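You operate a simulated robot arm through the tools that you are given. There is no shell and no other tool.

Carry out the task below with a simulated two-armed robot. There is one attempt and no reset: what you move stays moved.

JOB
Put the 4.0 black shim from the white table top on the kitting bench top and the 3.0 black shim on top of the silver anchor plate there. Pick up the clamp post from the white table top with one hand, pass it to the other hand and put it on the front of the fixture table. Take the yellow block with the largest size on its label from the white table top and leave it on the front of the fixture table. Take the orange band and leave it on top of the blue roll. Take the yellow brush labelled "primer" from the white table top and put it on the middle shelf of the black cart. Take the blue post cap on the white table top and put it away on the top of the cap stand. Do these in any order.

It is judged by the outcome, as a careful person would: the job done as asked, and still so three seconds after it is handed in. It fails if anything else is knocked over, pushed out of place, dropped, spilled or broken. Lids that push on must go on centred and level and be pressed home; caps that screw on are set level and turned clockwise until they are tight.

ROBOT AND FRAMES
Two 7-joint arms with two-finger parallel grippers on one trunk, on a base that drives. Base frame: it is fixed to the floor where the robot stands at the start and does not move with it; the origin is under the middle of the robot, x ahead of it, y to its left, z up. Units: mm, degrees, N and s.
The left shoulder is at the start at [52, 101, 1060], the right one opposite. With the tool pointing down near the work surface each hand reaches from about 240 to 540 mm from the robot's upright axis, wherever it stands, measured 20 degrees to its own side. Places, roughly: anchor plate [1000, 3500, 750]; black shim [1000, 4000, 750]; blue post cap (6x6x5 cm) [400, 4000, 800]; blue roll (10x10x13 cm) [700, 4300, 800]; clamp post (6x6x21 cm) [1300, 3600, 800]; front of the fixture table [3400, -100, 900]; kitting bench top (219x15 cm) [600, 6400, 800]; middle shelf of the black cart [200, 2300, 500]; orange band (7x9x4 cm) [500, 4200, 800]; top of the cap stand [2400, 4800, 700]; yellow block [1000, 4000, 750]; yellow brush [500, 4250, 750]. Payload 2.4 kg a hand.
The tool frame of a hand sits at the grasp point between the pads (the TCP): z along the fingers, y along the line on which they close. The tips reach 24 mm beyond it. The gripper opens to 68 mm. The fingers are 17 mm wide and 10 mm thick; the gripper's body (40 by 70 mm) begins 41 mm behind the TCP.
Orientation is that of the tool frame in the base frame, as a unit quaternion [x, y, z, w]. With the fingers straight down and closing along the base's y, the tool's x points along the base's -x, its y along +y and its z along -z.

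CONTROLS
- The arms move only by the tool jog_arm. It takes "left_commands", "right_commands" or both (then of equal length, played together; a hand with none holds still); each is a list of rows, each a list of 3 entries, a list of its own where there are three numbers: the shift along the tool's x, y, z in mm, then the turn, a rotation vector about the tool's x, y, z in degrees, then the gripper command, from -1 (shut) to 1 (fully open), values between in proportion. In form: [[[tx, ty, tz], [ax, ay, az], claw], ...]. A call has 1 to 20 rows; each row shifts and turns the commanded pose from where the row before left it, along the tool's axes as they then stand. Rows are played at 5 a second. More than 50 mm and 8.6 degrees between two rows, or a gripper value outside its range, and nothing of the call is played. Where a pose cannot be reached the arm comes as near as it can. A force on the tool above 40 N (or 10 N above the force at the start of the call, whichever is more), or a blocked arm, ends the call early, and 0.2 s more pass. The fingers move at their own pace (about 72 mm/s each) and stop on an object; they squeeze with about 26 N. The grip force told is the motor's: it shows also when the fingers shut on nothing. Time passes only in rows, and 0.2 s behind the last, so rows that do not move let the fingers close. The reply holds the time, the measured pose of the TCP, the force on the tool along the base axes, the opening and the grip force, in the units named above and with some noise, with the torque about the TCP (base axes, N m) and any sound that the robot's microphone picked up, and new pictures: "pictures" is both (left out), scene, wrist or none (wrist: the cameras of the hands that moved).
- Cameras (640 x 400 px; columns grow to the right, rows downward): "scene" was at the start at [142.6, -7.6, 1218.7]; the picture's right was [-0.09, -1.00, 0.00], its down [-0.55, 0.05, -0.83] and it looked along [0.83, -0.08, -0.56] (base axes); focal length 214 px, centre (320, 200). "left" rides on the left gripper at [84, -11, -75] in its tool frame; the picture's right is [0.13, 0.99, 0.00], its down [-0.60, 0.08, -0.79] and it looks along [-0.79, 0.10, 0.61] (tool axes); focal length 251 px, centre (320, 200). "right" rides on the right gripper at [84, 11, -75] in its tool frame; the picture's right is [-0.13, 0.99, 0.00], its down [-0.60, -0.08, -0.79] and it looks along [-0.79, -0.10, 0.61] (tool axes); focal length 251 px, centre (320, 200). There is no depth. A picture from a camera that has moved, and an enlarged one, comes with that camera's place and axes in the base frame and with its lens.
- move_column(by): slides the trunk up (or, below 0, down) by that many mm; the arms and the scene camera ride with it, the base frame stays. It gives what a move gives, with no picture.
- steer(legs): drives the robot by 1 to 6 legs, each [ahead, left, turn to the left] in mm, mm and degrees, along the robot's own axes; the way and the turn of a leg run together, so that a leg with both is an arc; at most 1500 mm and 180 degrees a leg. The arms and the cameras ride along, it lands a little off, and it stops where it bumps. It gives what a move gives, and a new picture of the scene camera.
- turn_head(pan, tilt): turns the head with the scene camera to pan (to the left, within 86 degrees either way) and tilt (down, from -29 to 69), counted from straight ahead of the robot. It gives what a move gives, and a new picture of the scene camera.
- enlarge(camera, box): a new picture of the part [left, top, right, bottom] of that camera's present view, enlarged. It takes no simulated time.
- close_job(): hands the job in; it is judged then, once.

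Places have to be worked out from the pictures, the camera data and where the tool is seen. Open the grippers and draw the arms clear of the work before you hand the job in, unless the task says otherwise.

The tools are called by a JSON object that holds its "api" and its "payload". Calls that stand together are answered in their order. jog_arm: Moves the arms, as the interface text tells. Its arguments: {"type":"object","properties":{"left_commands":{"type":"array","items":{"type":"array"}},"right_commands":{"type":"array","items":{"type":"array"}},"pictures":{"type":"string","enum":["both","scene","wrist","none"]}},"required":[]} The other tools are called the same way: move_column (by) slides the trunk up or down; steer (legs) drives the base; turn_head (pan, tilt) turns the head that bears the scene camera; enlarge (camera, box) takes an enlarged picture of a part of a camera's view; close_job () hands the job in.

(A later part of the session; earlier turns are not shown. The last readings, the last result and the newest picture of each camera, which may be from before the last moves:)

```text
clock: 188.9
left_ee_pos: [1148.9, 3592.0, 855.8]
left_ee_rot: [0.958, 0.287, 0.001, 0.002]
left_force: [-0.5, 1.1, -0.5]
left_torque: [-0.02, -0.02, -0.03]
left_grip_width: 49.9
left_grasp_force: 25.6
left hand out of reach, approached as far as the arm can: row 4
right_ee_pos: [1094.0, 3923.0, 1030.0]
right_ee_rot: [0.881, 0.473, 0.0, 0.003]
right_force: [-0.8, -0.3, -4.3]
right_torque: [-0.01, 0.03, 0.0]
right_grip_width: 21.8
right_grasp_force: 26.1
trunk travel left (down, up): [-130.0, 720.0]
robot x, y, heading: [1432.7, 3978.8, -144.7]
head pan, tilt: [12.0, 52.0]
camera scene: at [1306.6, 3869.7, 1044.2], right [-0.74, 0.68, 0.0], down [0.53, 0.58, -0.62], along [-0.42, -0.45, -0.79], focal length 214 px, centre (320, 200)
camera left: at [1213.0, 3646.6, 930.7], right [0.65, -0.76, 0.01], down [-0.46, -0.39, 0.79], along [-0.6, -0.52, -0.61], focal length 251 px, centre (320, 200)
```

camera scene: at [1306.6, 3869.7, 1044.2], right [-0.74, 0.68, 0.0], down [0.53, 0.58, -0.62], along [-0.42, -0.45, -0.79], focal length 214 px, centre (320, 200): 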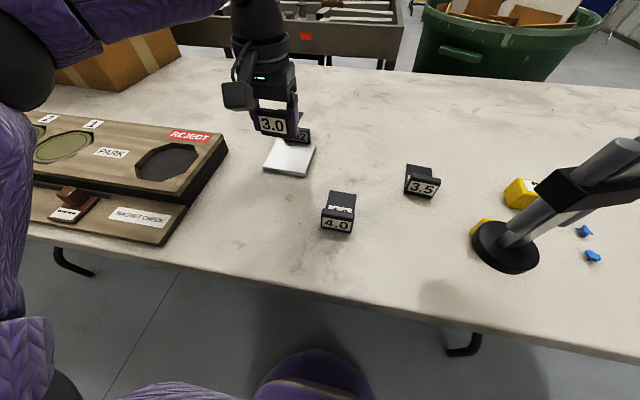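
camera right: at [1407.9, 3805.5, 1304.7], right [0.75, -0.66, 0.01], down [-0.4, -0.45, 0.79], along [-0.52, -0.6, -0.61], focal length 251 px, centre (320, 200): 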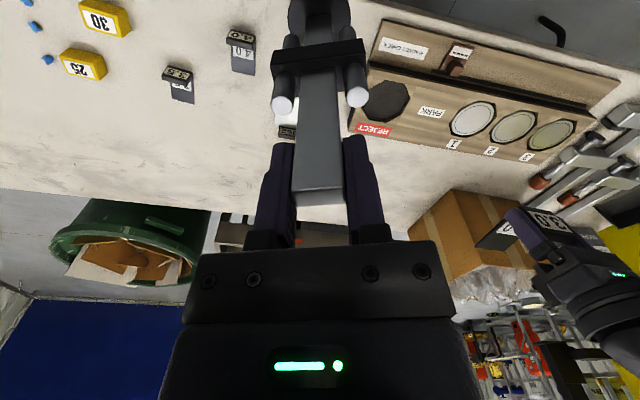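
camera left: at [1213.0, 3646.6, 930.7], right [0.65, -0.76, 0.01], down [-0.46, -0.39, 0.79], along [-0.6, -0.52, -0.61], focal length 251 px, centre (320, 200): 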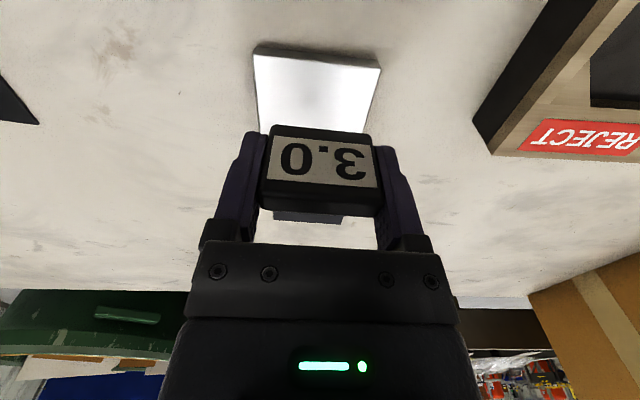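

Near-edge of the plate is 3 mm behind and the plate centre 2–3 mm right of the TCP. I correct, then descend to just above the plate.

{"api": "jog_arm", "payload": {"left_commands": [[[-5, -2.5, 15], [0, 0, -1.9], -1], [[0, 0, 25], [0, 0, 0], -1], [[0, 0, 25], [0, 0, 0], -1], [[0, 0, 0], [0, 0, 0], -1]], "pictures": "both"}}

{"api": "enlarge", "payload": {"camera": "scene", "box": [210, 80, 370, 200]}}

```text
clock: 189.9
left_ee_pos: [1145.2, 3590.0, 790.3]
left_ee_rot: [0.953, 0.302, 0.0, 0.003]
left_force: [0.3, 0.6, -0.8]
left_torque: [0.03, -0.02, 0.0]
left_grip_width: 49.8
left_grasp_force: 26.6
right_ee_pos: [1092.5, 3922.4, 1030.0]
right_ee_rot: [0.882, 0.472, 0.0, 0.003]
right_force: [-0.7, 0.1, -4.1]
right_torque: [-0.02, 0.01, 0.0]
right_grip_width: 21.8
right_grasp_force: 25.8
trunk travel left (down, up): [-130.0, 720.0]
robot x, y, heading: [1429.8, 3979.3, -145.0]
head pan, tilt: [12.0, 52.0]
camera scene: at [1306.5, 3869.6, 1044.2], right [-0.74, 0.68, 0.0], down [0.53, 0.58, -0.62], along [-0.42, -0.45, -0.79], focal length 214 px, centre (320, 200)
camera left: at [1206.5, 3647.2, 864.9], right [0.68, -0.74, 0.01], down [-0.45, -0.41, 0.79], along [-0.58, -0.54, -0.61], focal length 251 px, centre (320, 200)
```

scene: 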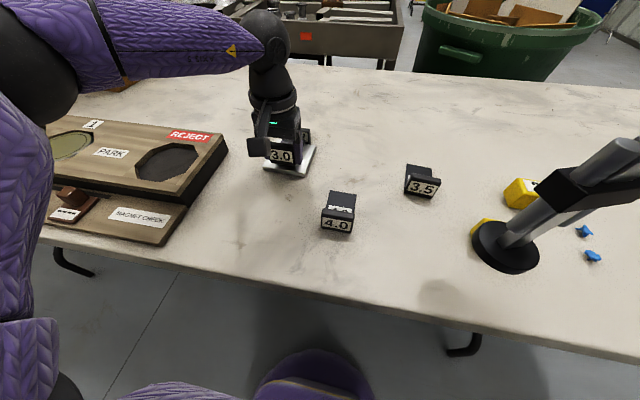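
left: 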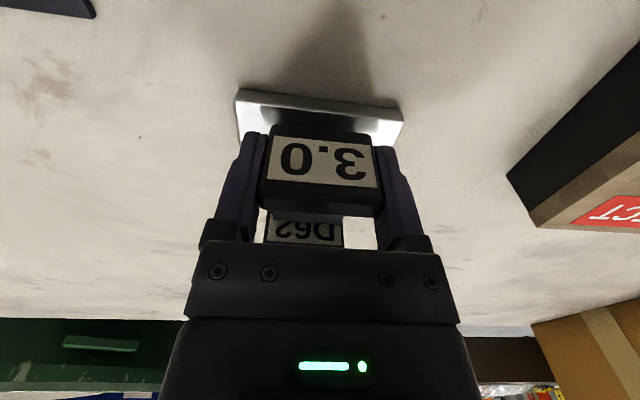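

```text
3.33 times, centred on (290, 140) of scene
camera zoom: at [1306.5, 3869.6, 1044.2], right [-0.74, 0.68, 0.0], down [0.53, 0.58, -0.62], along [-0.42, -0.45, -0.79], focal length 715 px, centre (420, 400)
```

zoom: 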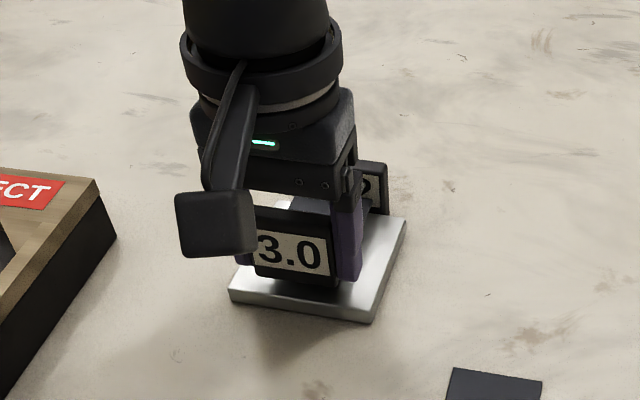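

The shim is about 12 mm above the plate, short of the D62 tab. I lower it in small steps until contact.

{"api": "jog_arm", "payload": {"left_commands": [[[0, 0, 5], [0, 0, 0], -1], [[0, 0, 4], [0, 0, 0], -1], [[0, 0, 3], [0, 0, 0], -1], [[0, 0, 0], [0, 0, 0], -1]], "pictures": "none"}}

```text
clock: 190.9
left_ee_pos: [1144.4, 3590.2, 779.2]
left_ee_rot: [0.953, 0.302, -0.001, 0.004]
left_force: [-0.8, -1.9, 9.7]
left_torque: [0.18, 0.2, 0.07]
left_grip_width: 49.6
left_grasp_force: 26.1
right_ee_pos: [1093.5, 3923.5, 1030.4]
right_ee_rot: [0.881, 0.473, -0.001, 0.003]
right_force: [0.4, 0.1, -4.1]
right_torque: [-0.05, 0.01, -0.01]
right_grip_width: 22.0
right_grasp_force: 26.5
trunk travel left (down, up): [-130.0, 720.0]
robot x, y, heading: [1436.3, 3980.9, -144.9]
head pan, tilt: [12.0, 52.0]
```

Contact (10 N) at z = 779; the force acts near the tab, so it's the plate's surface. I check by picture before releasing.

{"api": "enlarge", "payload": {"camera": "scene", "box": [230, 90, 340, 190]}}

{"api": "enlarge", "payload": {"camera": "left", "box": [200, 60, 440, 260]}}

```text
4.00 times, centred on (285, 140) of scene
camera zoom: at [1306.8, 3869.9, 1044.4], right [-0.74, 0.68, 0.0], down [0.53, 0.58, -0.62], along [-0.42, -0.45, -0.79], focal length 858 px, centre (460, 440)
```

zoom: 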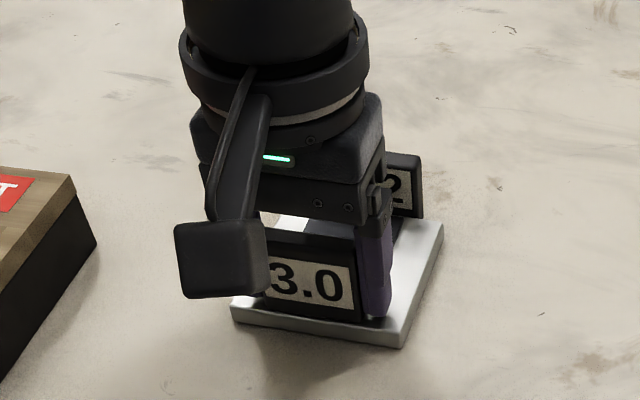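

```text
2.00 times, centred on (320, 160) of left
camera zoom: at [1207.4, 3647.7, 853.8], right [0.68, -0.74, 0.0], down [-0.45, -0.41, 0.8], along [-0.58, -0.54, -0.61], focal length 503 px, centre (320, 280)
```

zoom: 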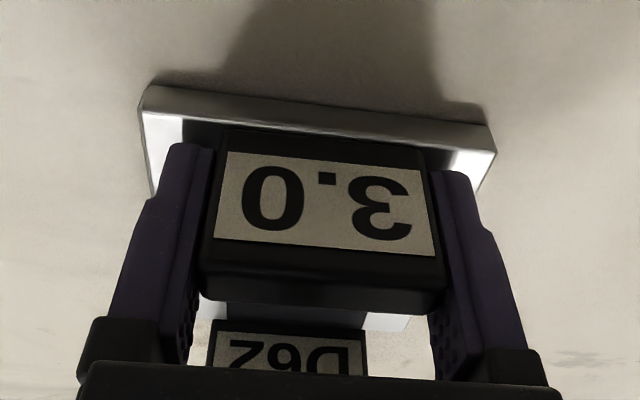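

The shim sits on the plate. I open the left hand and lift it straight up.

{"api": "jog_arm", "payload": {"left_commands": [[[0, 0, 0], [0, 0, 0], 0.6], [[0, 0, 0], [0, 0, 0], 0.8], [[0, 0, 0], [0, 0, 0], 1], [[0, 0, 0], [0, 0, 0], 1], [[0, 0, -15], [0, 0, 0], 1], [[0, 0, -30], [0, 0, 0], 1], [[0, 0, -35], [0, 0, 0], 1], [[0, 0, 0], [0, 0, 0], 1]], "pictures": "both"}}

{"api": "enlarge", "payload": {"camera": "left", "box": [200, 0, 440, 200]}}

```text
clock: 192.7
left_ee_pos: [1146.4, 3590.2, 859.4]
left_ee_rot: [0.953, 0.303, 0.0, 0.003]
left_force: [0.4, 0.1, 0.3]
left_torque: [0.01, 0.0, -0.01]
left_grip_width: 67.9
left_grasp_force: 0.2
right_ee_pos: [1094.1, 3922.8, 1029.9]
right_ee_rot: [0.881, 0.472, -0.001, 0.002]
right_force: [0.4, -0.2, -4.4]
right_torque: [-0.01, 0.03, -0.03]
right_grip_width: 22.2
right_grasp_force: 25.7
trunk travel left (down, up): [-130.0, 720.0]
robot x, y, heading: [1436.9, 3977.2, -144.4]
head pan, tilt: [12.0, 52.0]
camera scene: at [1306.6, 3869.7, 1044.2], right [-0.74, 0.68, 0.0], down [0.53, 0.58, -0.62], along [-0.42, -0.45, -0.79], focal length 214 px, centre (320, 200)
camera left: at [1207.7, 3647.5, 933.5], right [0.68, -0.74, 0.01], down [-0.45, -0.41, 0.79], along [-0.58, -0.54, -0.61], focal length 251 px, centre (320, 200)
```

scene: 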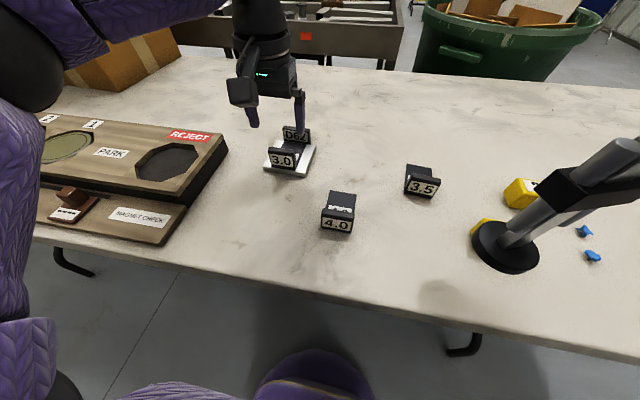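
left: 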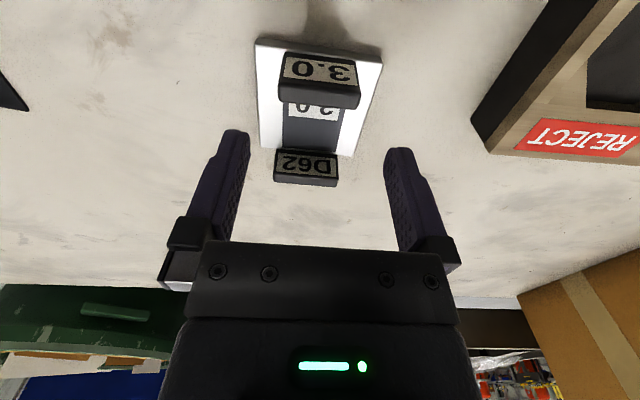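

```text
2.00 times, centred on (320, 100) of left
camera zoom: at [1207.7, 3647.5, 933.5], right [0.68, -0.74, 0.01], down [-0.45, -0.41, 0.79], along [-0.58, -0.54, -0.61], focal length 503 px, centre (320, 400)
```

zoom: 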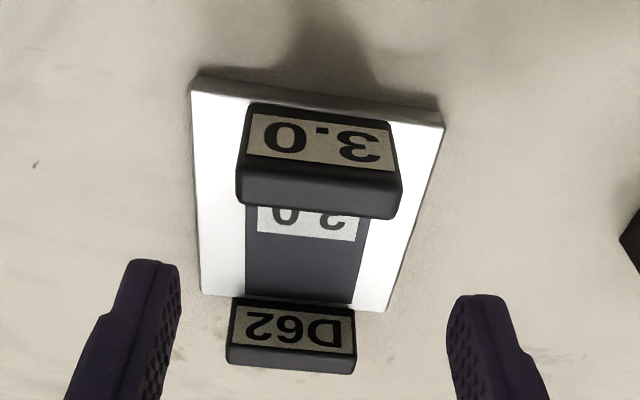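

The 3.0 shim lies flat on the anchor plate, snug in front of its tab. Next I take the "30" block with the left hand: I raise the trunk and drive 354 mm right.

{"api": "move_column", "payload": {"by": 100}}

{"api": "steer", "payload": {"legs": [[0, -354, 0]]}}

{"api": "turn_head", "payload": {"pan": 5, "tilt": 58}}

```text
clock: 194.0
left_ee_pos: [1155.6, 3597.0, 984.8]
left_ee_rot: [0.952, 0.305, -0.031, 0.013]
left_force: [0.3, 0.2, 0.5]
left_torque: [0.02, -0.01, -0.02]
left_grip_width: 68.2
left_grasp_force: 0.0
right_ee_pos: [1094.7, 3923.5, 1130.0]
right_ee_rot: [0.881, 0.473, 0.001, 0.003]
right_force: [0.0, 1.2, -3.8]
right_torque: [0.0, -0.01, 0.02]
right_grip_width: 22.0
right_grasp_force: 25.8
trunk travel left (down, up): [-230.0, 619.0]
robot x, y, heading: [1431.2, 3975.9, -144.7]
head pan, tilt: [12.0, 52.0]
```

```text
clock: 196.3
left_ee_pos: [955.4, 3879.7, 985.8]
left_ee_rot: [0.951, 0.308, -0.032, 0.013]
left_force: [-0.5, -0.1, 0.9]
left_torque: [0.01, -0.01, -0.02]
left_grip_width: 68.0
left_grasp_force: 0.0
right_ee_pos: [890.4, 4204.5, 1130.2]
right_ee_rot: [0.879, 0.476, 0.0, 0.004]
right_force: [0.3, 0.3, -4.8]
right_torque: [0.0, 0.03, -0.01]
right_grip_width: 21.6
right_grasp_force: 26.5
trunk travel left (down, up): [-230.0, 619.0]
robot x, y, heading: [1232.0, 4262.0, -144.2]
head pan, tilt: [12.0, 52.0]
camera scene: at [1126.4, 4169.3, 1146.6], right [-0.74, 0.67, 0.0], down [0.53, 0.59, -0.62], along [-0.41, -0.46, -0.79], focal length 214 px, centre (320, 200)
```

scene: 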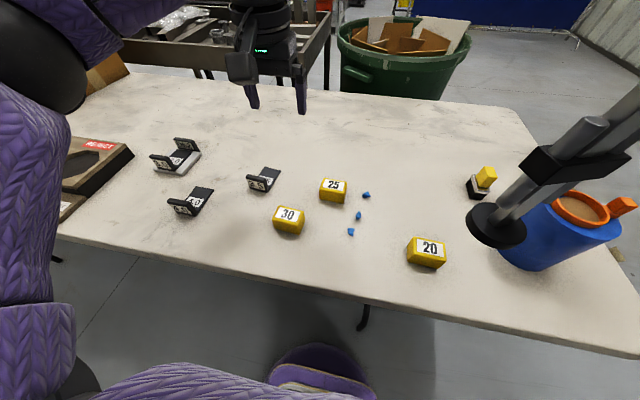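

```text
clock: 197.0
left_ee_pos: [955.0, 3878.9, 984.3]
left_ee_rot: [0.951, 0.308, -0.033, 0.013]
left_force: [-0.1, -0.6, 0.7]
left_torque: [0.0, -0.01, -0.02]
left_grip_width: 67.7
left_grasp_force: 0.0
right_ee_pos: [891.3, 4203.5, 1129.9]
right_ee_rot: [0.88, 0.476, 0.0, 0.004]
right_force: [-0.1, 0.1, -4.5]
right_torque: [-0.01, 0.03, -0.02]
right_grip_width: 21.9
right_grasp_force: 25.7
trunk travel left (down, up): [-230.0, 619.0]
robot x, y, heading: [1228.7, 4263.9, -144.1]
head pan, tilt: [5.0, 58.0]
camera scene: at [1124.8, 4179.7, 1139.1], right [-0.66, 0.76, 0.0], down [0.64, 0.56, -0.53], along [-0.4, -0.35, -0.85], focal length 214 px, centre (320, 200)
```

scene: 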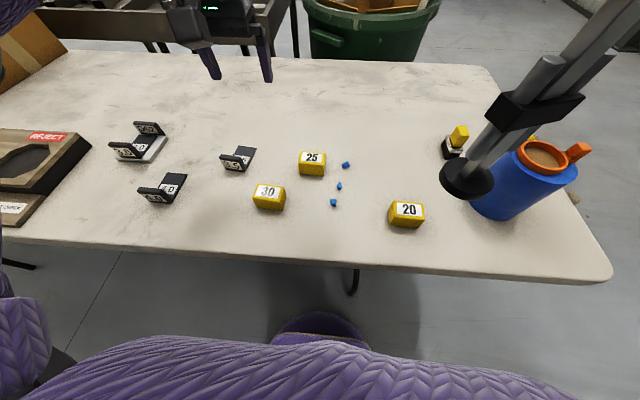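

I enlarge to measure the "30" block.

{"api": "enlarge", "payload": {"camera": "scene", "box": [220, 130, 380, 240]}}

{"api": "enlarge", "payload": {"camera": "left", "box": [0, 0, 640, 400]}}

```text
3.64 times, centred on (300, 185) of scene
camera zoom: at [1124.8, 4179.7, 1139.1], right [-0.66, 0.76, 0.0], down [0.64, 0.56, -0.53], along [-0.4, -0.35, -0.85], focal length 780 px, centre (393, 254)
```

zoom: 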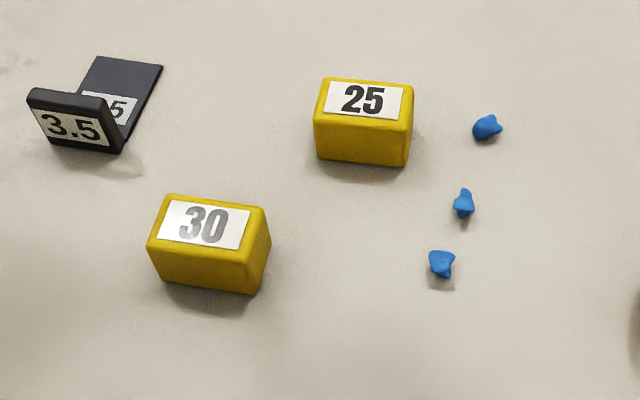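

```text
1.00 times, centred on (320, 200) of left (not enlarged: the box is as wide or as high as the picture)
camera zoom: at [1021.1, 3939.8, 1054.7], right [0.69, -0.73, 0.0], down [-0.4, -0.38, 0.83], along [-0.61, -0.57, -0.55], focal length 251 px, centre (320, 200)
```

zoom: 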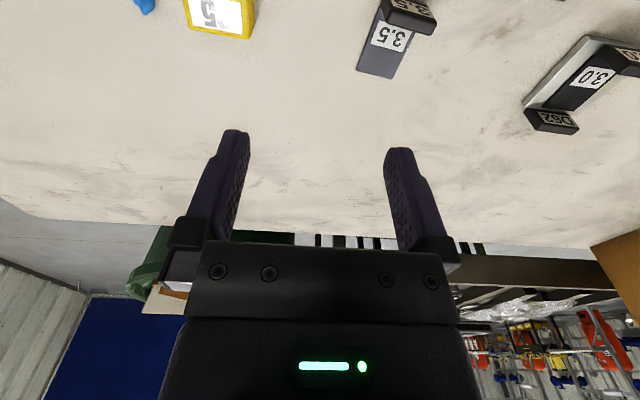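

Block 30 measures about 59 × 36 × 36 mm, centred near (1008, 3939), turned ~7° clockwise from my heading. I lower the trunk a little and move the left hand above it.

{"api": "move_column", "payload": {"by": -80}}

{"api": "jog_arm", "payload": {"left_commands": [[[0, 0, 0], [0, 4.1, 0], 1], [[20, -4, 5], [0, 0, 2.5], 1], [[20, -4.5, 10], [0, 0, 2.5], 1], [[20, -4.5, 15], [0, 0, 2.3], 1], [[18, -4.5, 15], [0, 0, 0], 1], [[0, 0, 0], [0, 0, 0], 1]], "pictures": "both"}}

{"api": "enlarge", "payload": {"camera": "left", "box": [200, 0, 440, 160]}}

```text
clock: 198.2
left_ee_pos: [955.5, 3878.0, 906.5]
left_ee_rot: [0.951, 0.308, -0.033, 0.013]
left_force: [0.7, 0.5, -0.9]
left_torque: [-0.01, -0.03, -0.02]
left_grip_width: 67.9
left_grasp_force: 0.0
right_ee_pos: [890.2, 4204.4, 1051.2]
right_ee_rot: [0.879, 0.477, 0.0, 0.003]
right_force: [0.2, 0.3, -4.2]
right_torque: [-0.02, 0.02, -0.01]
right_grip_width: 21.7
right_grasp_force: 25.9
trunk travel left (down, up): [-150.0, 700.0]
robot x, y, heading: [1229.9, 4262.9, -144.1]
head pan, tilt: [5.0, 58.0]
```

```text
clock: 199.6
left_ee_pos: [1015.3, 3935.3, 860.7]
left_ee_rot: [0.969, 0.247, 0.002, 0.001]
left_force: [-0.3, -0.2, -0.1]
left_torque: [-0.02, 0.0, -0.01]
left_grip_width: 68.2
left_grasp_force: 0.1
right_ee_pos: [889.8, 4204.2, 1049.3]
right_ee_rot: [0.879, 0.477, 0.0, 0.003]
right_force: [-0.4, -0.1, -3.8]
right_torque: [0.0, -0.05, 0.0]
right_grip_width: 22.3
right_grasp_force: 26.7
trunk travel left (down, up): [-150.0, 700.0]
robot x, y, heading: [1230.4, 4261.5, -144.2]
head pan, tilt: [5.0, 58.0]
camera scene: at [1107.0, 4166.8, 1057.3], right [-0.66, 0.76, 0.0], down [0.64, 0.56, -0.53], along [-0.4, -0.35, -0.85], focal length 214 px, centre (320, 200)
camera left: at [1082.4, 3984.6, 935.9], right [0.59, -0.81, 0.0], down [-0.5, -0.36, 0.79], along [-0.64, -0.47, -0.61], focal length 251 px, centre (320, 200)
```

scene: 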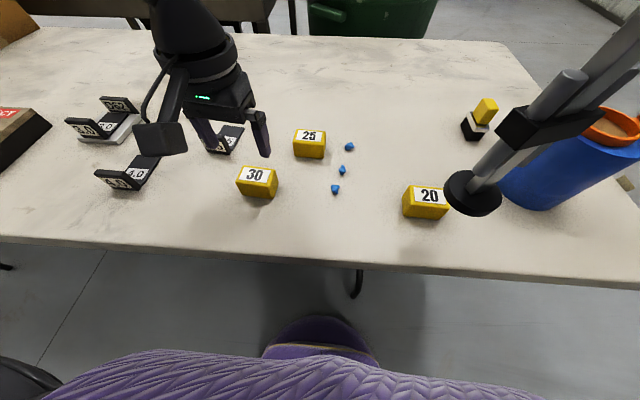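
left: 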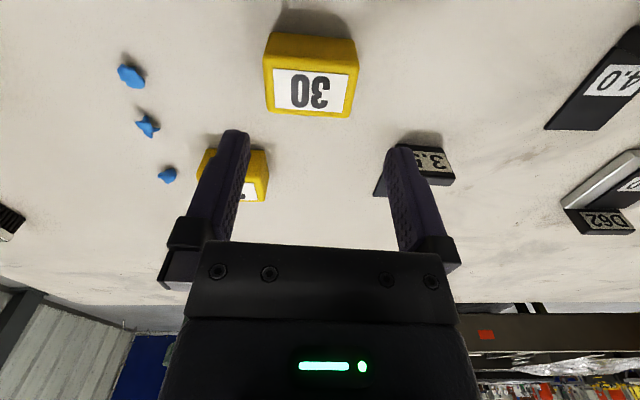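

```text
2.50 times, centred on (320, 80) of left
camera zoom: at [1082.4, 3984.6, 935.9], right [0.59, -0.81, 0.0], down [-0.5, -0.36, 0.79], along [-0.64, -0.47, -0.61], focal length 629 px, centre (320, 500)
```

zoom: 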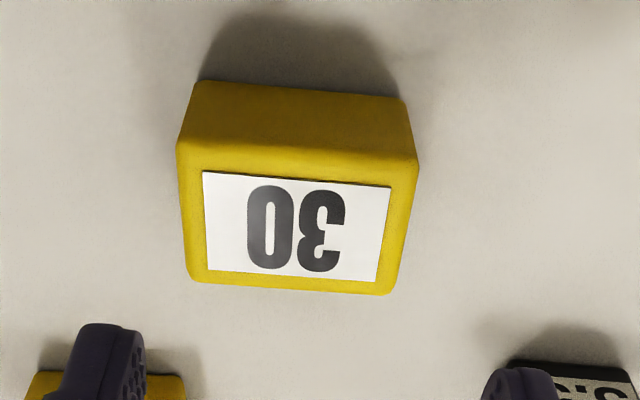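

Block 30 needs a 7 mm ahead, 6 mm right, 4° counter-clockwise correction. I apply it while descending halfway and look again.

{"api": "jog_arm", "payload": {"left_commands": [[[-6.8, -6.2, 20], [0, 0, 0], 1], [[0, 0, 18], [0, 0, -4.3], 1], [[0, 0, 0], [0, 0, 0], 1]], "pictures": "wrist"}}

{"api": "enlarge", "payload": {"camera": "left", "box": [200, 20, 440, 180]}}

```text
clock: 200.4
left_ee_pos: [1005.0, 3936.2, 823.5]
left_ee_rot: [0.959, 0.283, 0.002, 0.003]
left_force: [0.0, 0.0, -0.3]
left_torque: [-0.02, 0.03, -0.03]
left_grip_width: 68.1
left_grasp_force: 0.1
right_ee_pos: [889.8, 4202.2, 1049.1]
right_ee_rot: [0.879, 0.477, -0.001, 0.003]
right_force: [0.0, 0.1, -4.5]
right_torque: [0.01, -0.01, 0.03]
right_grip_width: 21.6
right_grasp_force: 25.7
trunk travel left (down, up): [-150.0, 700.0]
robot x, y, heading: [1231.6, 4259.8, -144.1]
head pan, tilt: [5.0, 58.0]
camera left: at [1068.7, 3991.5, 898.2], right [0.65, -0.76, 0.0], down [-0.47, -0.39, 0.79], along [-0.6, -0.51, -0.61], focal length 251 px, centre (320, 200)
```

left: 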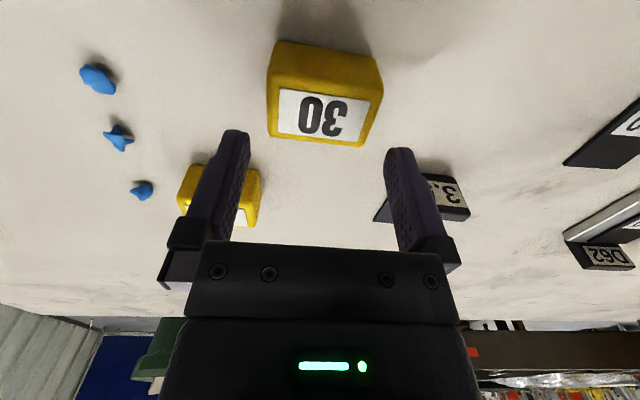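

```text
2.50 times, centred on (320, 100) of left
camera zoom: at [1068.7, 3991.5, 898.2], right [0.65, -0.76, 0.0], down [-0.47, -0.39, 0.79], along [-0.6, -0.51, -0.61], focal length 629 px, centre (320, 450)
```

zoom: 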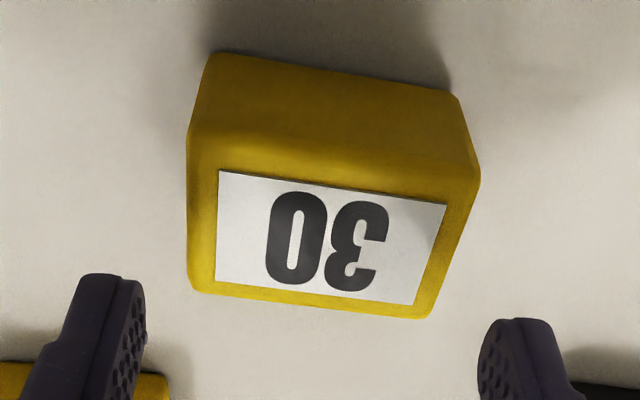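

Now centred within 1 mm and aligned (edges at ±30 mm, fingers at ±34 mm). I descend to z ≈ 768 and close.

{"api": "jog_arm", "payload": {"left_commands": [[[0.5, 0, 25], [0, 0, 0], 1], [[0, 0, 20], [0, 0, 0], 1], [[0, 0, 10.5], [0, 0, 0], 1], [[0, 0, 0], [0, 0, 0], 1]], "pictures": "wrist"}}

```text
clock: 201.4
left_ee_pos: [1003.9, 3937.2, 766.6]
left_ee_rot: [0.959, 0.284, 0.002, 0.001]
left_force: [-0.2, -0.7, -0.5]
left_torque: [0.02, 0.0, -0.01]
left_grip_width: 67.8
left_grasp_force: 0.0
right_ee_pos: [890.7, 4203.2, 1050.1]
right_ee_rot: [0.879, 0.477, -0.001, 0.004]
right_force: [-0.5, 0.4, -4.1]
right_torque: [-0.01, 0.03, 0.0]
right_grip_width: 22.0
right_grasp_force: 26.6
trunk travel left (down, up): [-150.0, 700.0]
robot x, y, heading: [1228.8, 4261.5, -144.2]
head pan, tilt: [5.0, 58.0]
camera left: at [1068.6, 3991.9, 842.7], right [0.65, -0.76, 0.0], down [-0.47, -0.39, 0.79], along [-0.6, -0.51, -0.61], focal length 251 px, centre (320, 200)
```

left: 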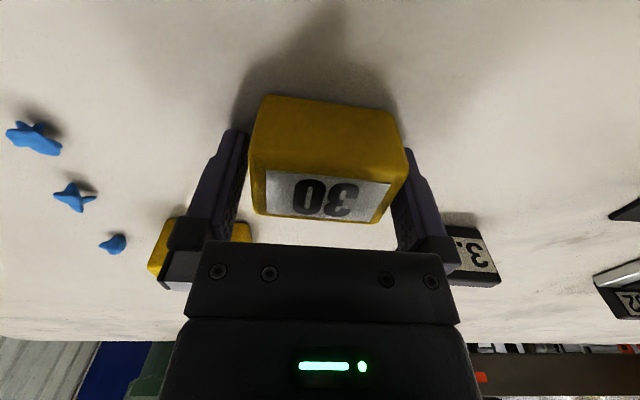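

The block is between the fingers without contact. I close and lift.

{"api": "jog_arm", "payload": {"left_commands": [[[0, 0, 0], [0, 0, 0], -1], [[0, 0, 0], [0, 0, 0], -1], [[0, 0, 0], [0, 0, 0], -1], [[0, 0, -15], [0, 0, 0], -1], [[0, 0, -30], [0, 0, 0], -1], [[0, 0, -30], [0, 0, 0], -1], [[0, 0, -30], [0, 0, 0], -1], [[0, 0, 0], [0, 0, 0], -1]], "pictures": "both"}}

```text
clock: 203.2
left_ee_pos: [1002.8, 3937.6, 871.6]
left_ee_rot: [0.959, 0.283, 0.002, 0.002]
left_force: [0.9, -0.4, -1.1]
left_torque: [-0.02, 0.04, -0.02]
left_grip_width: 59.9
left_grasp_force: 26.2
right_ee_pos: [891.0, 4204.2, 1049.9]
right_ee_rot: [0.879, 0.476, -0.001, 0.003]
right_force: [-0.5, 0.8, -4.5]
right_torque: [0.01, 0.03, -0.01]
right_grip_width: 21.8
right_grasp_force: 26.0
trunk travel left (down, up): [-150.0, 700.0]
robot x, y, heading: [1231.3, 4265.4, -144.2]
head pan, tilt: [5.0, 58.0]
camera scene: at [1106.9, 4166.8, 1057.2], right [-0.66, 0.76, 0.0], down [0.64, 0.56, -0.53], along [-0.4, -0.35, -0.85], focal length 214 px, centre (320, 200)
camera left: at [1067.5, 3991.8, 947.5], right [0.65, -0.76, 0.0], down [-0.47, -0.39, 0.79], along [-0.6, -0.51, -0.61], focal length 251 px, centre (320, 200)
```

scene: 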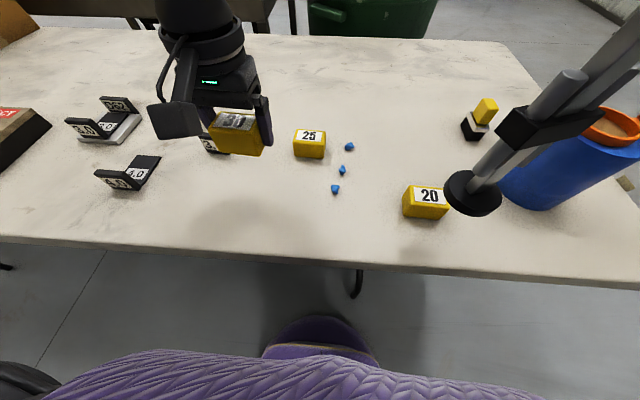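
left: 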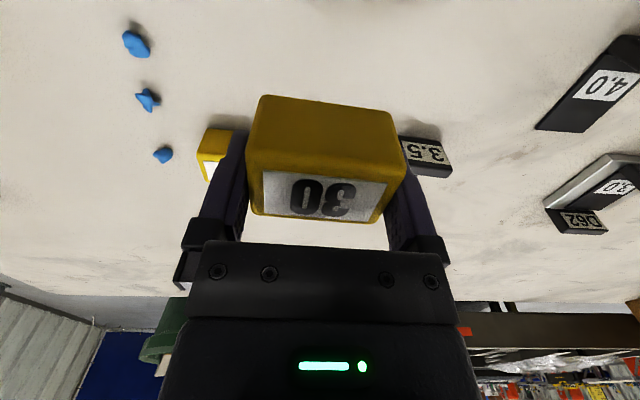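

Block 30 is held. Now to the fixture table: I raise the trunk, back off from the table and turn along it to see the way.

{"api": "move_column", "payload": {"by": 200}}

{"api": "steer", "payload": {"legs": [[-400, 0, 0], [0, 0, 88]]}}

{"api": "turn_head", "payload": {"pan": 0, "tilt": 22}}

```text
clock: 205.3
left_ee_pos: [1003.2, 3938.6, 1071.3]
left_ee_rot: [0.959, 0.284, 0.003, 0.001]
left_force: [-0.9, -0.6, -0.7]
left_torque: [-0.01, 0.02, 0.03]
left_grip_width: 59.8
left_grasp_force: 26.2
right_ee_pos: [889.6, 4203.4, 1248.7]
right_ee_rot: [0.879, 0.477, -0.001, 0.004]
right_force: [-0.2, 0.9, -5.5]
right_torque: [0.01, 0.05, 0.02]
right_grip_width: 21.8
right_grasp_force: 26.6
trunk travel left (down, up): [-350.0, 499.0]
robot x, y, heading: [1230.5, 4265.8, -143.9]
head pan, tilt: [5.0, 58.0]
```

```text
clock: 211.6
left_ee_pos: [1875.8, 4264.5, 1073.3]
left_ee_rot: [0.49, 0.872, 0.003, -0.002]
left_force: [0.7, 0.5, -1.6]
left_torque: [0.0, 0.01, 0.0]
left_grip_width: 59.9
left_grasp_force: 26.7
right_ee_pos: [1604.9, 4158.9, 1250.8]
right_ee_rot: [0.298, 0.955, 0.003, 0.003]
right_force: [0.0, -0.1, -4.1]
right_torque: [-0.01, 0.0, -0.03]
right_grip_width: 21.7
right_grasp_force: 26.1
trunk travel left (down, up): [-350.0, 499.0]
robot x, y, heading: [1558.4, 4499.0, -55.6]
head pan, tilt: [5.0, 58.0]
camera scene: at [1622.8, 4413.4, 1260.6], right [-0.77, -0.63, 0.0], down [-0.54, 0.66, -0.53], along [0.34, -0.41, -0.85], focal length 214 px, centre (320, 200)
```

scene: 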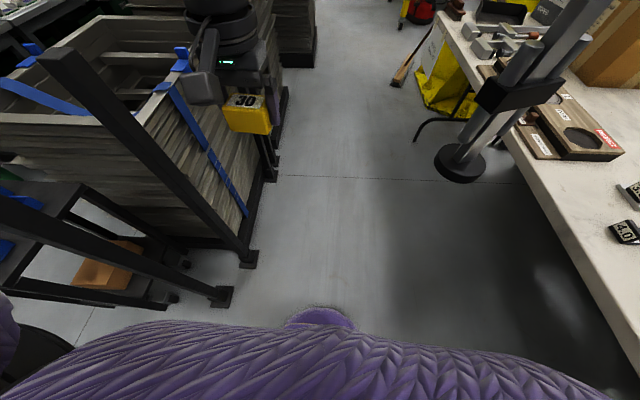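

```text
clock: 212.6
left_ee_pos: [1874.5, 4265.8, 1071.8]
left_ee_rot: [0.489, 0.872, 0.003, -0.001]
left_force: [-0.4, 0.0, -1.8]
left_torque: [-0.01, 0.03, 0.0]
left_grip_width: 59.6
left_grasp_force: 26.0
right_ee_pos: [1606.4, 4158.1, 1250.7]
right_ee_rot: [0.298, 0.955, 0.001, 0.002]
right_force: [-0.4, -0.2, -5.0]
right_torque: [0.0, 0.0, -0.01]
right_grip_width: 22.0
right_grasp_force: 26.3
trunk travel left (down, up): [-350.0, 499.0]
robot x, y, heading: [1553.9, 4496.3, -55.5]
head pan, tilt: [0.0, 22.0]
camera scene: at [1631.5, 4390.0, 1313.1], right [-0.82, -0.57, 0.0], down [-0.21, 0.31, -0.93], along [0.52, -0.76, -0.38], focal length 214 px, centre (320, 200)
```

scene: 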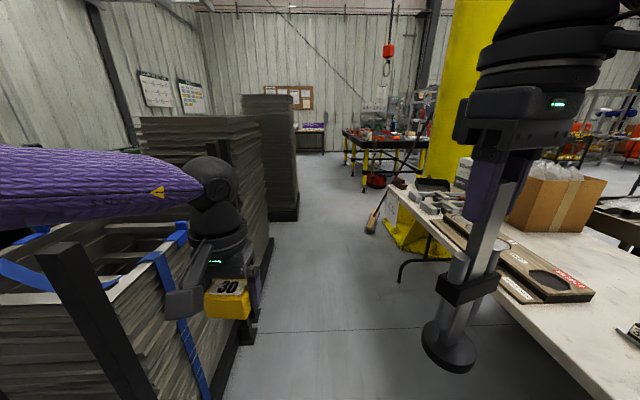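

The corridor ahead runs between the stack and the table. My left forearm is close above the stack's posts, so I raise the trunk 170 mm more before driving on.

{"api": "move_column", "payload": {"by": 170}}

{"api": "steer", "payload": {"legs": [[1000, -130, 0]]}}

```text
clock: 214.6
left_ee_pos: [1874.6, 4264.4, 1240.9]
left_ee_rot: [0.49, 0.872, 0.003, 0.0]
left_force: [1.1, -0.5, -0.3]
left_torque: [0.03, 0.01, 0.01]
left_grip_width: 59.7
left_grasp_force: 26.5
right_ee_pos: [1606.0, 4158.5, 1420.8]
right_ee_rot: [0.298, 0.955, 0.001, 0.002]
right_force: [1.0, -0.3, -4.2]
right_torque: [-0.04, 0.02, 0.01]
right_grip_width: 21.9
right_grasp_force: 25.7
trunk travel left (down, up): [-520.0, 329.0]
robot x, y, heading: [1554.7, 4496.7, -55.6]
head pan, tilt: [0.0, 22.0]
```

```text
clock: 219.8
left_ee_pos: [2323.2, 3355.9, 1242.8]
left_ee_rot: [0.496, 0.868, 0.002, -0.001]
left_force: [-0.8, -0.5, -2.0]
left_torque: [-0.01, 0.03, 0.0]
left_grip_width: 59.6
left_grasp_force: 25.7
right_ee_pos: [2052.4, 3253.7, 1419.0]
right_ee_rot: [0.303, 0.953, 0.002, 0.002]
right_force: [0.5, 0.3, -3.7]
right_torque: [-0.02, 0.05, -0.01]
right_grip_width: 22.1
right_grasp_force: 25.7
trunk travel left (down, up): [-520.0, 329.0]
robot x, y, heading: [2004.2, 3595.0, -56.6]
head pan, tilt: [0.0, 22.0]
camera scene: at [2070.2, 3502.2, 1484.1], right [-0.83, -0.55, 0.0], down [-0.21, 0.31, -0.93], along [0.51, -0.77, -0.38], focal length 214 px, centre (320, 200)
```

scene: 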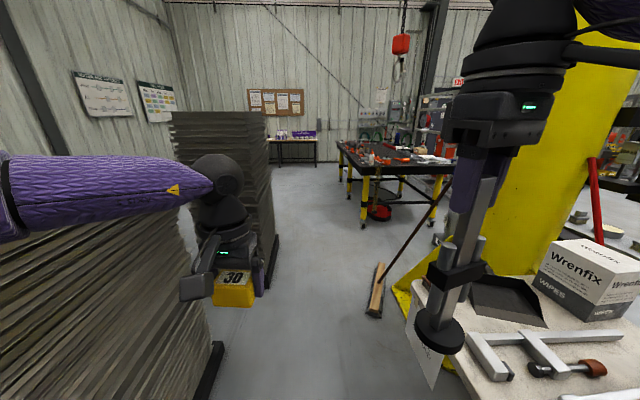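

The tall stack 2 reaches above my arms at left 450 mm; the broom stands 470 mm to the right. I pass between them, shifting 100 mm right.

{"api": "steer", "payload": {"legs": [[500, -100, 0], [500, 0, 0]]}}

```text
clock: 225.3
left_ee_pos: [2798.3, 2468.7, 1242.7]
left_ee_rot: [0.493, 0.87, 0.002, -0.001]
left_force: [1.5, -0.4, -1.1]
left_torque: [0.0, -0.03, -0.01]
left_grip_width: 60.0
left_grasp_force: 25.9
right_ee_pos: [2529.8, 2364.2, 1420.2]
right_ee_rot: [0.3, 0.954, 0.003, 0.002]
right_force: [0.2, 0.1, -3.7]
right_torque: [0.02, 0.01, 0.01]
right_grip_width: 21.7
right_grasp_force: 26.3
trunk travel left (down, up): [-520.0, 329.0]
robot x, y, heading: [2482.3, 2704.7, -56.1]
head pan, tilt: [0.0, 22.0]
camera scene: at [2546.1, 2613.4, 1484.1], right [-0.83, -0.56, 0.0], down [-0.21, 0.31, -0.93], along [0.52, -0.77, -0.38], focal length 214 px, centre (320, 200)
```

scene: 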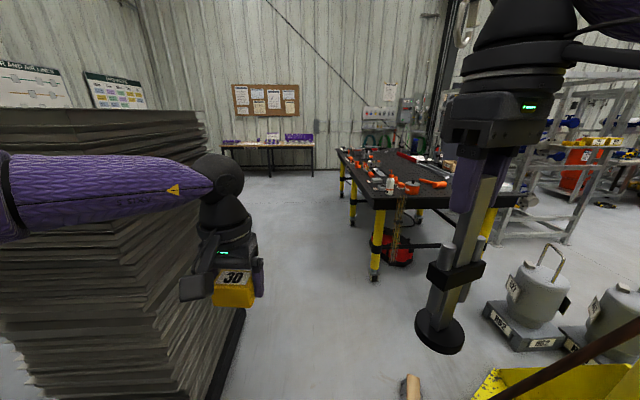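

Clear of the stacks. The fixture table is ahead right; its "front" point (3400, −100) lies along its far-left (north-east) long edge, so I drive on past its near corner.

{"api": "steer", "payload": {"legs": [[1400, 100, 0]]}}

{"api": "turn_head", "payload": {"pan": -30, "tilt": 30}}

```text
clock: 232.2
left_ee_pos: [3624.9, 1367.1, 1242.6]
left_ee_rot: [0.505, 0.863, 0.003, -0.001]
left_force: [0.0, -0.1, -1.4]
left_torque: [0.01, 0.02, 0.0]
left_grip_width: 59.9
left_grasp_force: 25.6
right_ee_pos: [3353.4, 1269.5, 1420.0]
right_ee_rot: [0.315, 0.949, 0.001, 0.002]
right_force: [0.8, -0.2, -4.5]
right_torque: [-0.04, -0.03, 0.0]
right_grip_width: 21.8
right_grasp_force: 26.2
trunk travel left (down, up): [-520.0, 329.0]
robot x, y, heading: [3314.4, 1612.3, -57.7]
head pan, tilt: [0.0, 22.0]
camera scene: at [3375.6, 1517.5, 1484.1], right [-0.84, -0.54, 0.0], down [-0.2, 0.32, -0.93], along [0.5, -0.78, -0.38], focal length 214 px, centre (320, 200)
```

scene: 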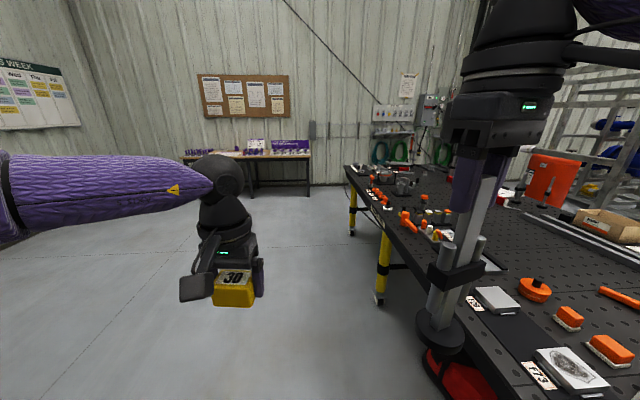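

```text
clock: 233.2
left_ee_pos: [3625.5, 1367.5, 1242.4]
left_ee_rot: [0.505, 0.863, 0.002, 0.0]
left_force: [-0.2, -0.1, -1.6]
left_torque: [0.01, -0.01, 0.02]
left_grip_width: 59.8
left_grasp_force: 26.5
right_ee_pos: [3352.2, 1270.4, 1421.3]
right_ee_rot: [0.314, 0.949, 0.002, 0.002]
right_force: [-0.7, -0.6, -4.5]
right_torque: [-0.02, 0.03, 0.01]
right_grip_width: 21.9
right_grasp_force: 26.0
trunk travel left (down, up): [-520.0, 329.0]
robot x, y, heading: [3316.6, 1614.5, -57.7]
head pan, tilt: [-30.0, 30.0]
camera scene: at [3329.6, 1505.7, 1471.4], right [-1.0, -0.04, 0.0], down [-0.02, 0.5, -0.87], along [0.04, -0.87, -0.5], focal length 214 px, centre (320, 200)
```

scene: 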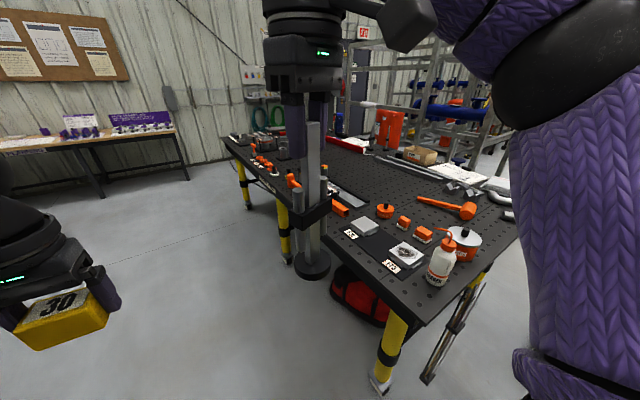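

The long north-east side faces a free aisle and the labels on the table read from there, so that is its front. I drive into that aisle, level with the table's middle, and turn to face it.

{"api": "steer", "payload": {"legs": [[1400, 330, 0], [0, 0, -88]]}}

{"api": "turn_head", "payload": {"pan": 0, "tilt": 30}}

```text
clock: 244.0
left_ee_pos: [4101.9, 308.2, 1242.8]
left_ee_rot: [0.962, 0.272, 0.003, 0.002]
left_force: [0.2, -0.7, -1.2]
left_torque: [-0.02, -0.01, 0.04]
left_grip_width: 59.7
left_grasp_force: 26.1
right_ee_pos: [3995.9, 577.4, 1421.0]
right_ee_rot: [0.885, 0.465, 0.001, 0.003]
right_force: [-0.8, -0.2, -4.6]
right_torque: [0.02, 0.01, -0.01]
right_grip_width: 22.0
right_grasp_force: 26.2
trunk travel left (down, up): [-520.0, 329.0]
robot x, y, heading: [4340.1, 627.9, -145.7]
head pan, tilt: [-30.0, 30.0]
camera scene: at [4230.6, 610.4, 1471.4], right [-0.08, 1.0, 0.0], down [0.5, 0.04, -0.87], along [-0.86, -0.07, -0.5], focal length 214 px, centre (320, 200)
```

scene: 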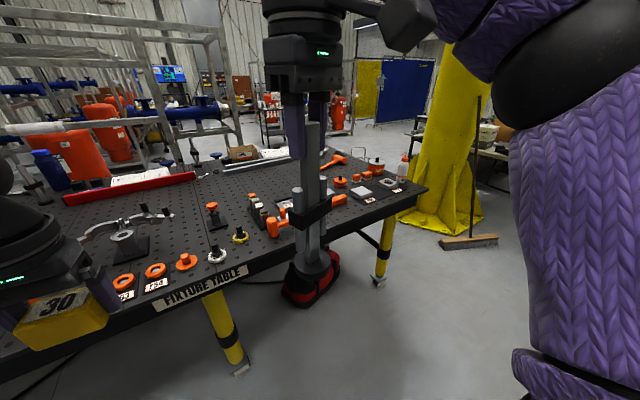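

```text
clock: 244.9
left_ee_pos: [4103.3, 308.5, 1242.1]
left_ee_rot: [0.962, 0.272, 0.002, 0.002]
left_force: [-1.3, 0.7, -1.1]
left_torque: [-0.01, 0.0, 0.01]
left_grip_width: 59.7
left_grasp_force: 25.8
right_ee_pos: [3995.1, 578.1, 1420.2]
right_ee_rot: [0.885, 0.465, 0.0, 0.003]
right_force: [-0.4, 0.6, -4.5]
right_torque: [-0.01, -0.01, 0.01]
right_grip_width: 22.0
right_grasp_force: 26.2
trunk travel left (down, up): [-520.0, 329.0]
robot x, y, heading: [4334.5, 629.5, -145.8]
head pan, tilt: [0.0, 30.0]
camera scene: at [4246.2, 566.3, 1471.4], right [-0.57, 0.82, 0.0], down [0.41, 0.28, -0.87], along [-0.71, -0.49, -0.5], focal length 214 px, centre (320, 200)
```

scene: 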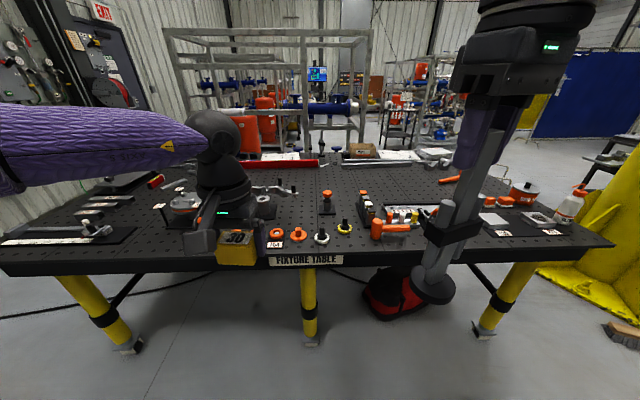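

The sign "FIXTURE TABLE" on this edge confirms it is the front. I enlarge to find free space along it.

{"api": "enlarge", "payload": {"camera": "scene", "box": [240, 140, 620, 280]}}

{"api": "enlarge", "payload": {"camera": "scene", "box": [0, 140, 300, 290]}}

```text
1.68 times, centred on (430, 210) of scene
camera zoom: at [4246.2, 566.3, 1471.4], right [-0.57, 0.82, 0.0], down [0.41, 0.28, -0.87], along [-0.71, -0.49, -0.5], focal length 361 px, centre (135, 183)
```

zoom: 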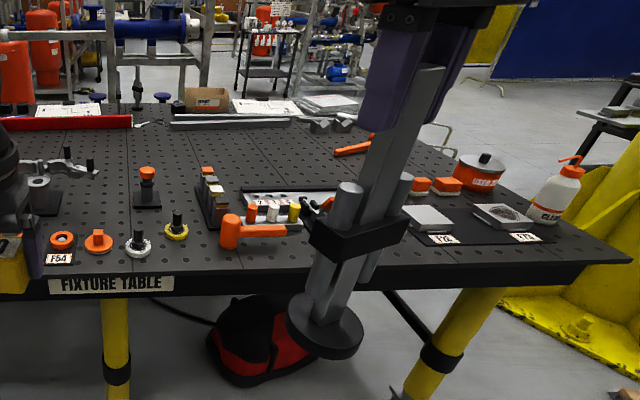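

```text
2.13 times, centred on (150, 215) of scene
camera zoom: at [4246.2, 566.3, 1471.4], right [-0.57, 0.82, 0.0], down [0.41, 0.28, -0.87], along [-0.71, -0.49, -0.5], focal length 458 px, centre (683, 168)
```

zoom: 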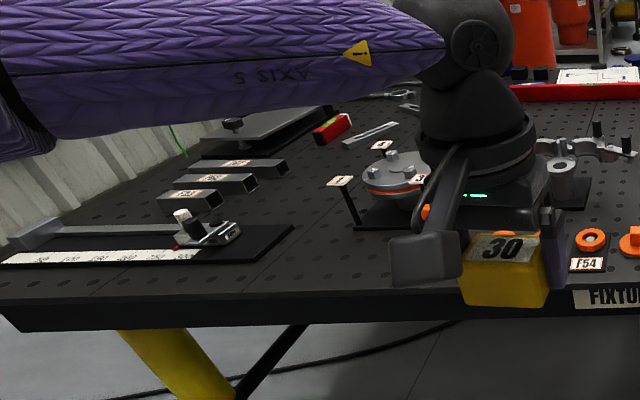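

I raise the trunk for a steeper look at the front strip.

{"api": "move_column", "payload": {"by": 250}}

{"api": "steer", "payload": {"legs": [[200, 0, 0]]}}

{"api": "turn_head", "payload": {"pan": 0, "tilt": 52}}

{"api": "enlarge", "payload": {"camera": "scene", "box": [100, 40, 620, 300]}}

```text
clock: 247.5
left_ee_pos: [4102.5, 308.6, 1493.4]
left_ee_rot: [0.963, 0.271, 0.002, 0.002]
left_force: [0.1, 0.2, -1.1]
left_torque: [-0.01, -0.02, -0.02]
left_grip_width: 59.7
left_grasp_force: 25.8
right_ee_pos: [3996.1, 576.9, 1670.3]
right_ee_rot: [0.885, 0.465, 0.0, 0.004]
right_force: [-0.1, 1.0, -3.8]
right_torque: [-0.03, 0.03, 0.0]
right_grip_width: 21.9
right_grasp_force: 25.7
trunk travel left (down, up): [-770.0, 79.0]
robot x, y, heading: [4336.5, 626.4, -145.6]
head pan, tilt: [0.0, 30.0]
```

```text
clock: 249.1
left_ee_pos: [3935.1, 193.0, 1492.0]
left_ee_rot: [0.962, 0.272, 0.003, 0.001]
left_force: [-0.3, -0.5, -1.8]
left_torque: [-0.01, 0.01, -0.01]
left_grip_width: 59.7
left_grasp_force: 25.7
right_ee_pos: [3829.0, 462.2, 1670.8]
right_ee_rot: [0.884, 0.467, -0.001, 0.003]
right_force: [-0.1, 0.6, -4.7]
right_torque: [0.04, 0.01, -0.01]
right_grip_width: 21.9
right_grasp_force: 26.2
trunk travel left (down, up): [-770.0, 79.0]
robot x, y, heading: [4169.7, 512.2, -145.3]
head pan, tilt: [0.0, 30.0]
camera scene: at [4085.3, 455.1, 1721.5], right [-0.57, 0.82, 0.0], down [0.41, 0.28, -0.87], along [-0.71, -0.49, -0.5], focal length 214 px, centre (320, 200)
```

scene: 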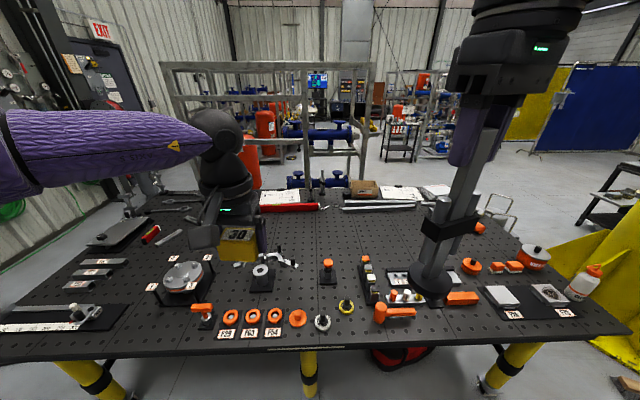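

```text
clock: 250.0
left_ee_pos: [3935.3, 195.0, 1492.1]
left_ee_rot: [0.962, 0.273, 0.003, 0.001]
left_force: [-0.5, -0.2, -1.8]
left_torque: [-0.01, 0.03, 0.02]
left_grip_width: 59.6
left_grasp_force: 25.6
right_ee_pos: [3828.6, 461.8, 1670.1]
right_ee_rot: [0.884, 0.467, 0.0, 0.003]
right_force: [0.0, 0.0, -4.1]
right_torque: [-0.04, 0.03, 0.02]
right_grip_width: 21.9
right_grasp_force: 26.3
trunk travel left (down, up): [-770.0, 79.0]
robot x, y, heading: [4166.8, 512.4, -145.3]
head pan, tilt: [0.0, 52.0]
camera scene: at [4098.7, 464.3, 1689.5], right [-0.57, 0.82, 0.0], down [0.65, 0.45, -0.62], along [-0.51, -0.35, -0.79], focal length 214 px, centre (320, 200)
```

scene: 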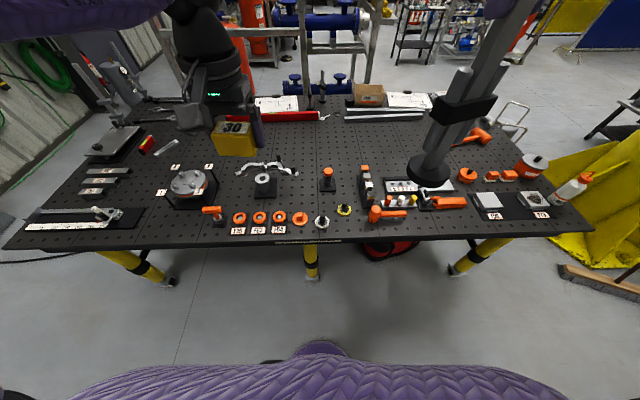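

```text
1.23 times, centred on (360, 170) of scene
camera zoom: at [4098.7, 464.3, 1689.5], right [-0.57, 0.82, 0.0], down [0.65, 0.45, -0.62], along [-0.51, -0.35, -0.79], focal length 264 px, centre (271, 237)
```

zoom: 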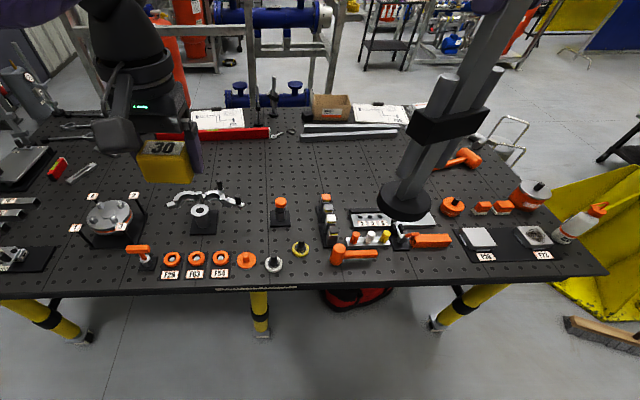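

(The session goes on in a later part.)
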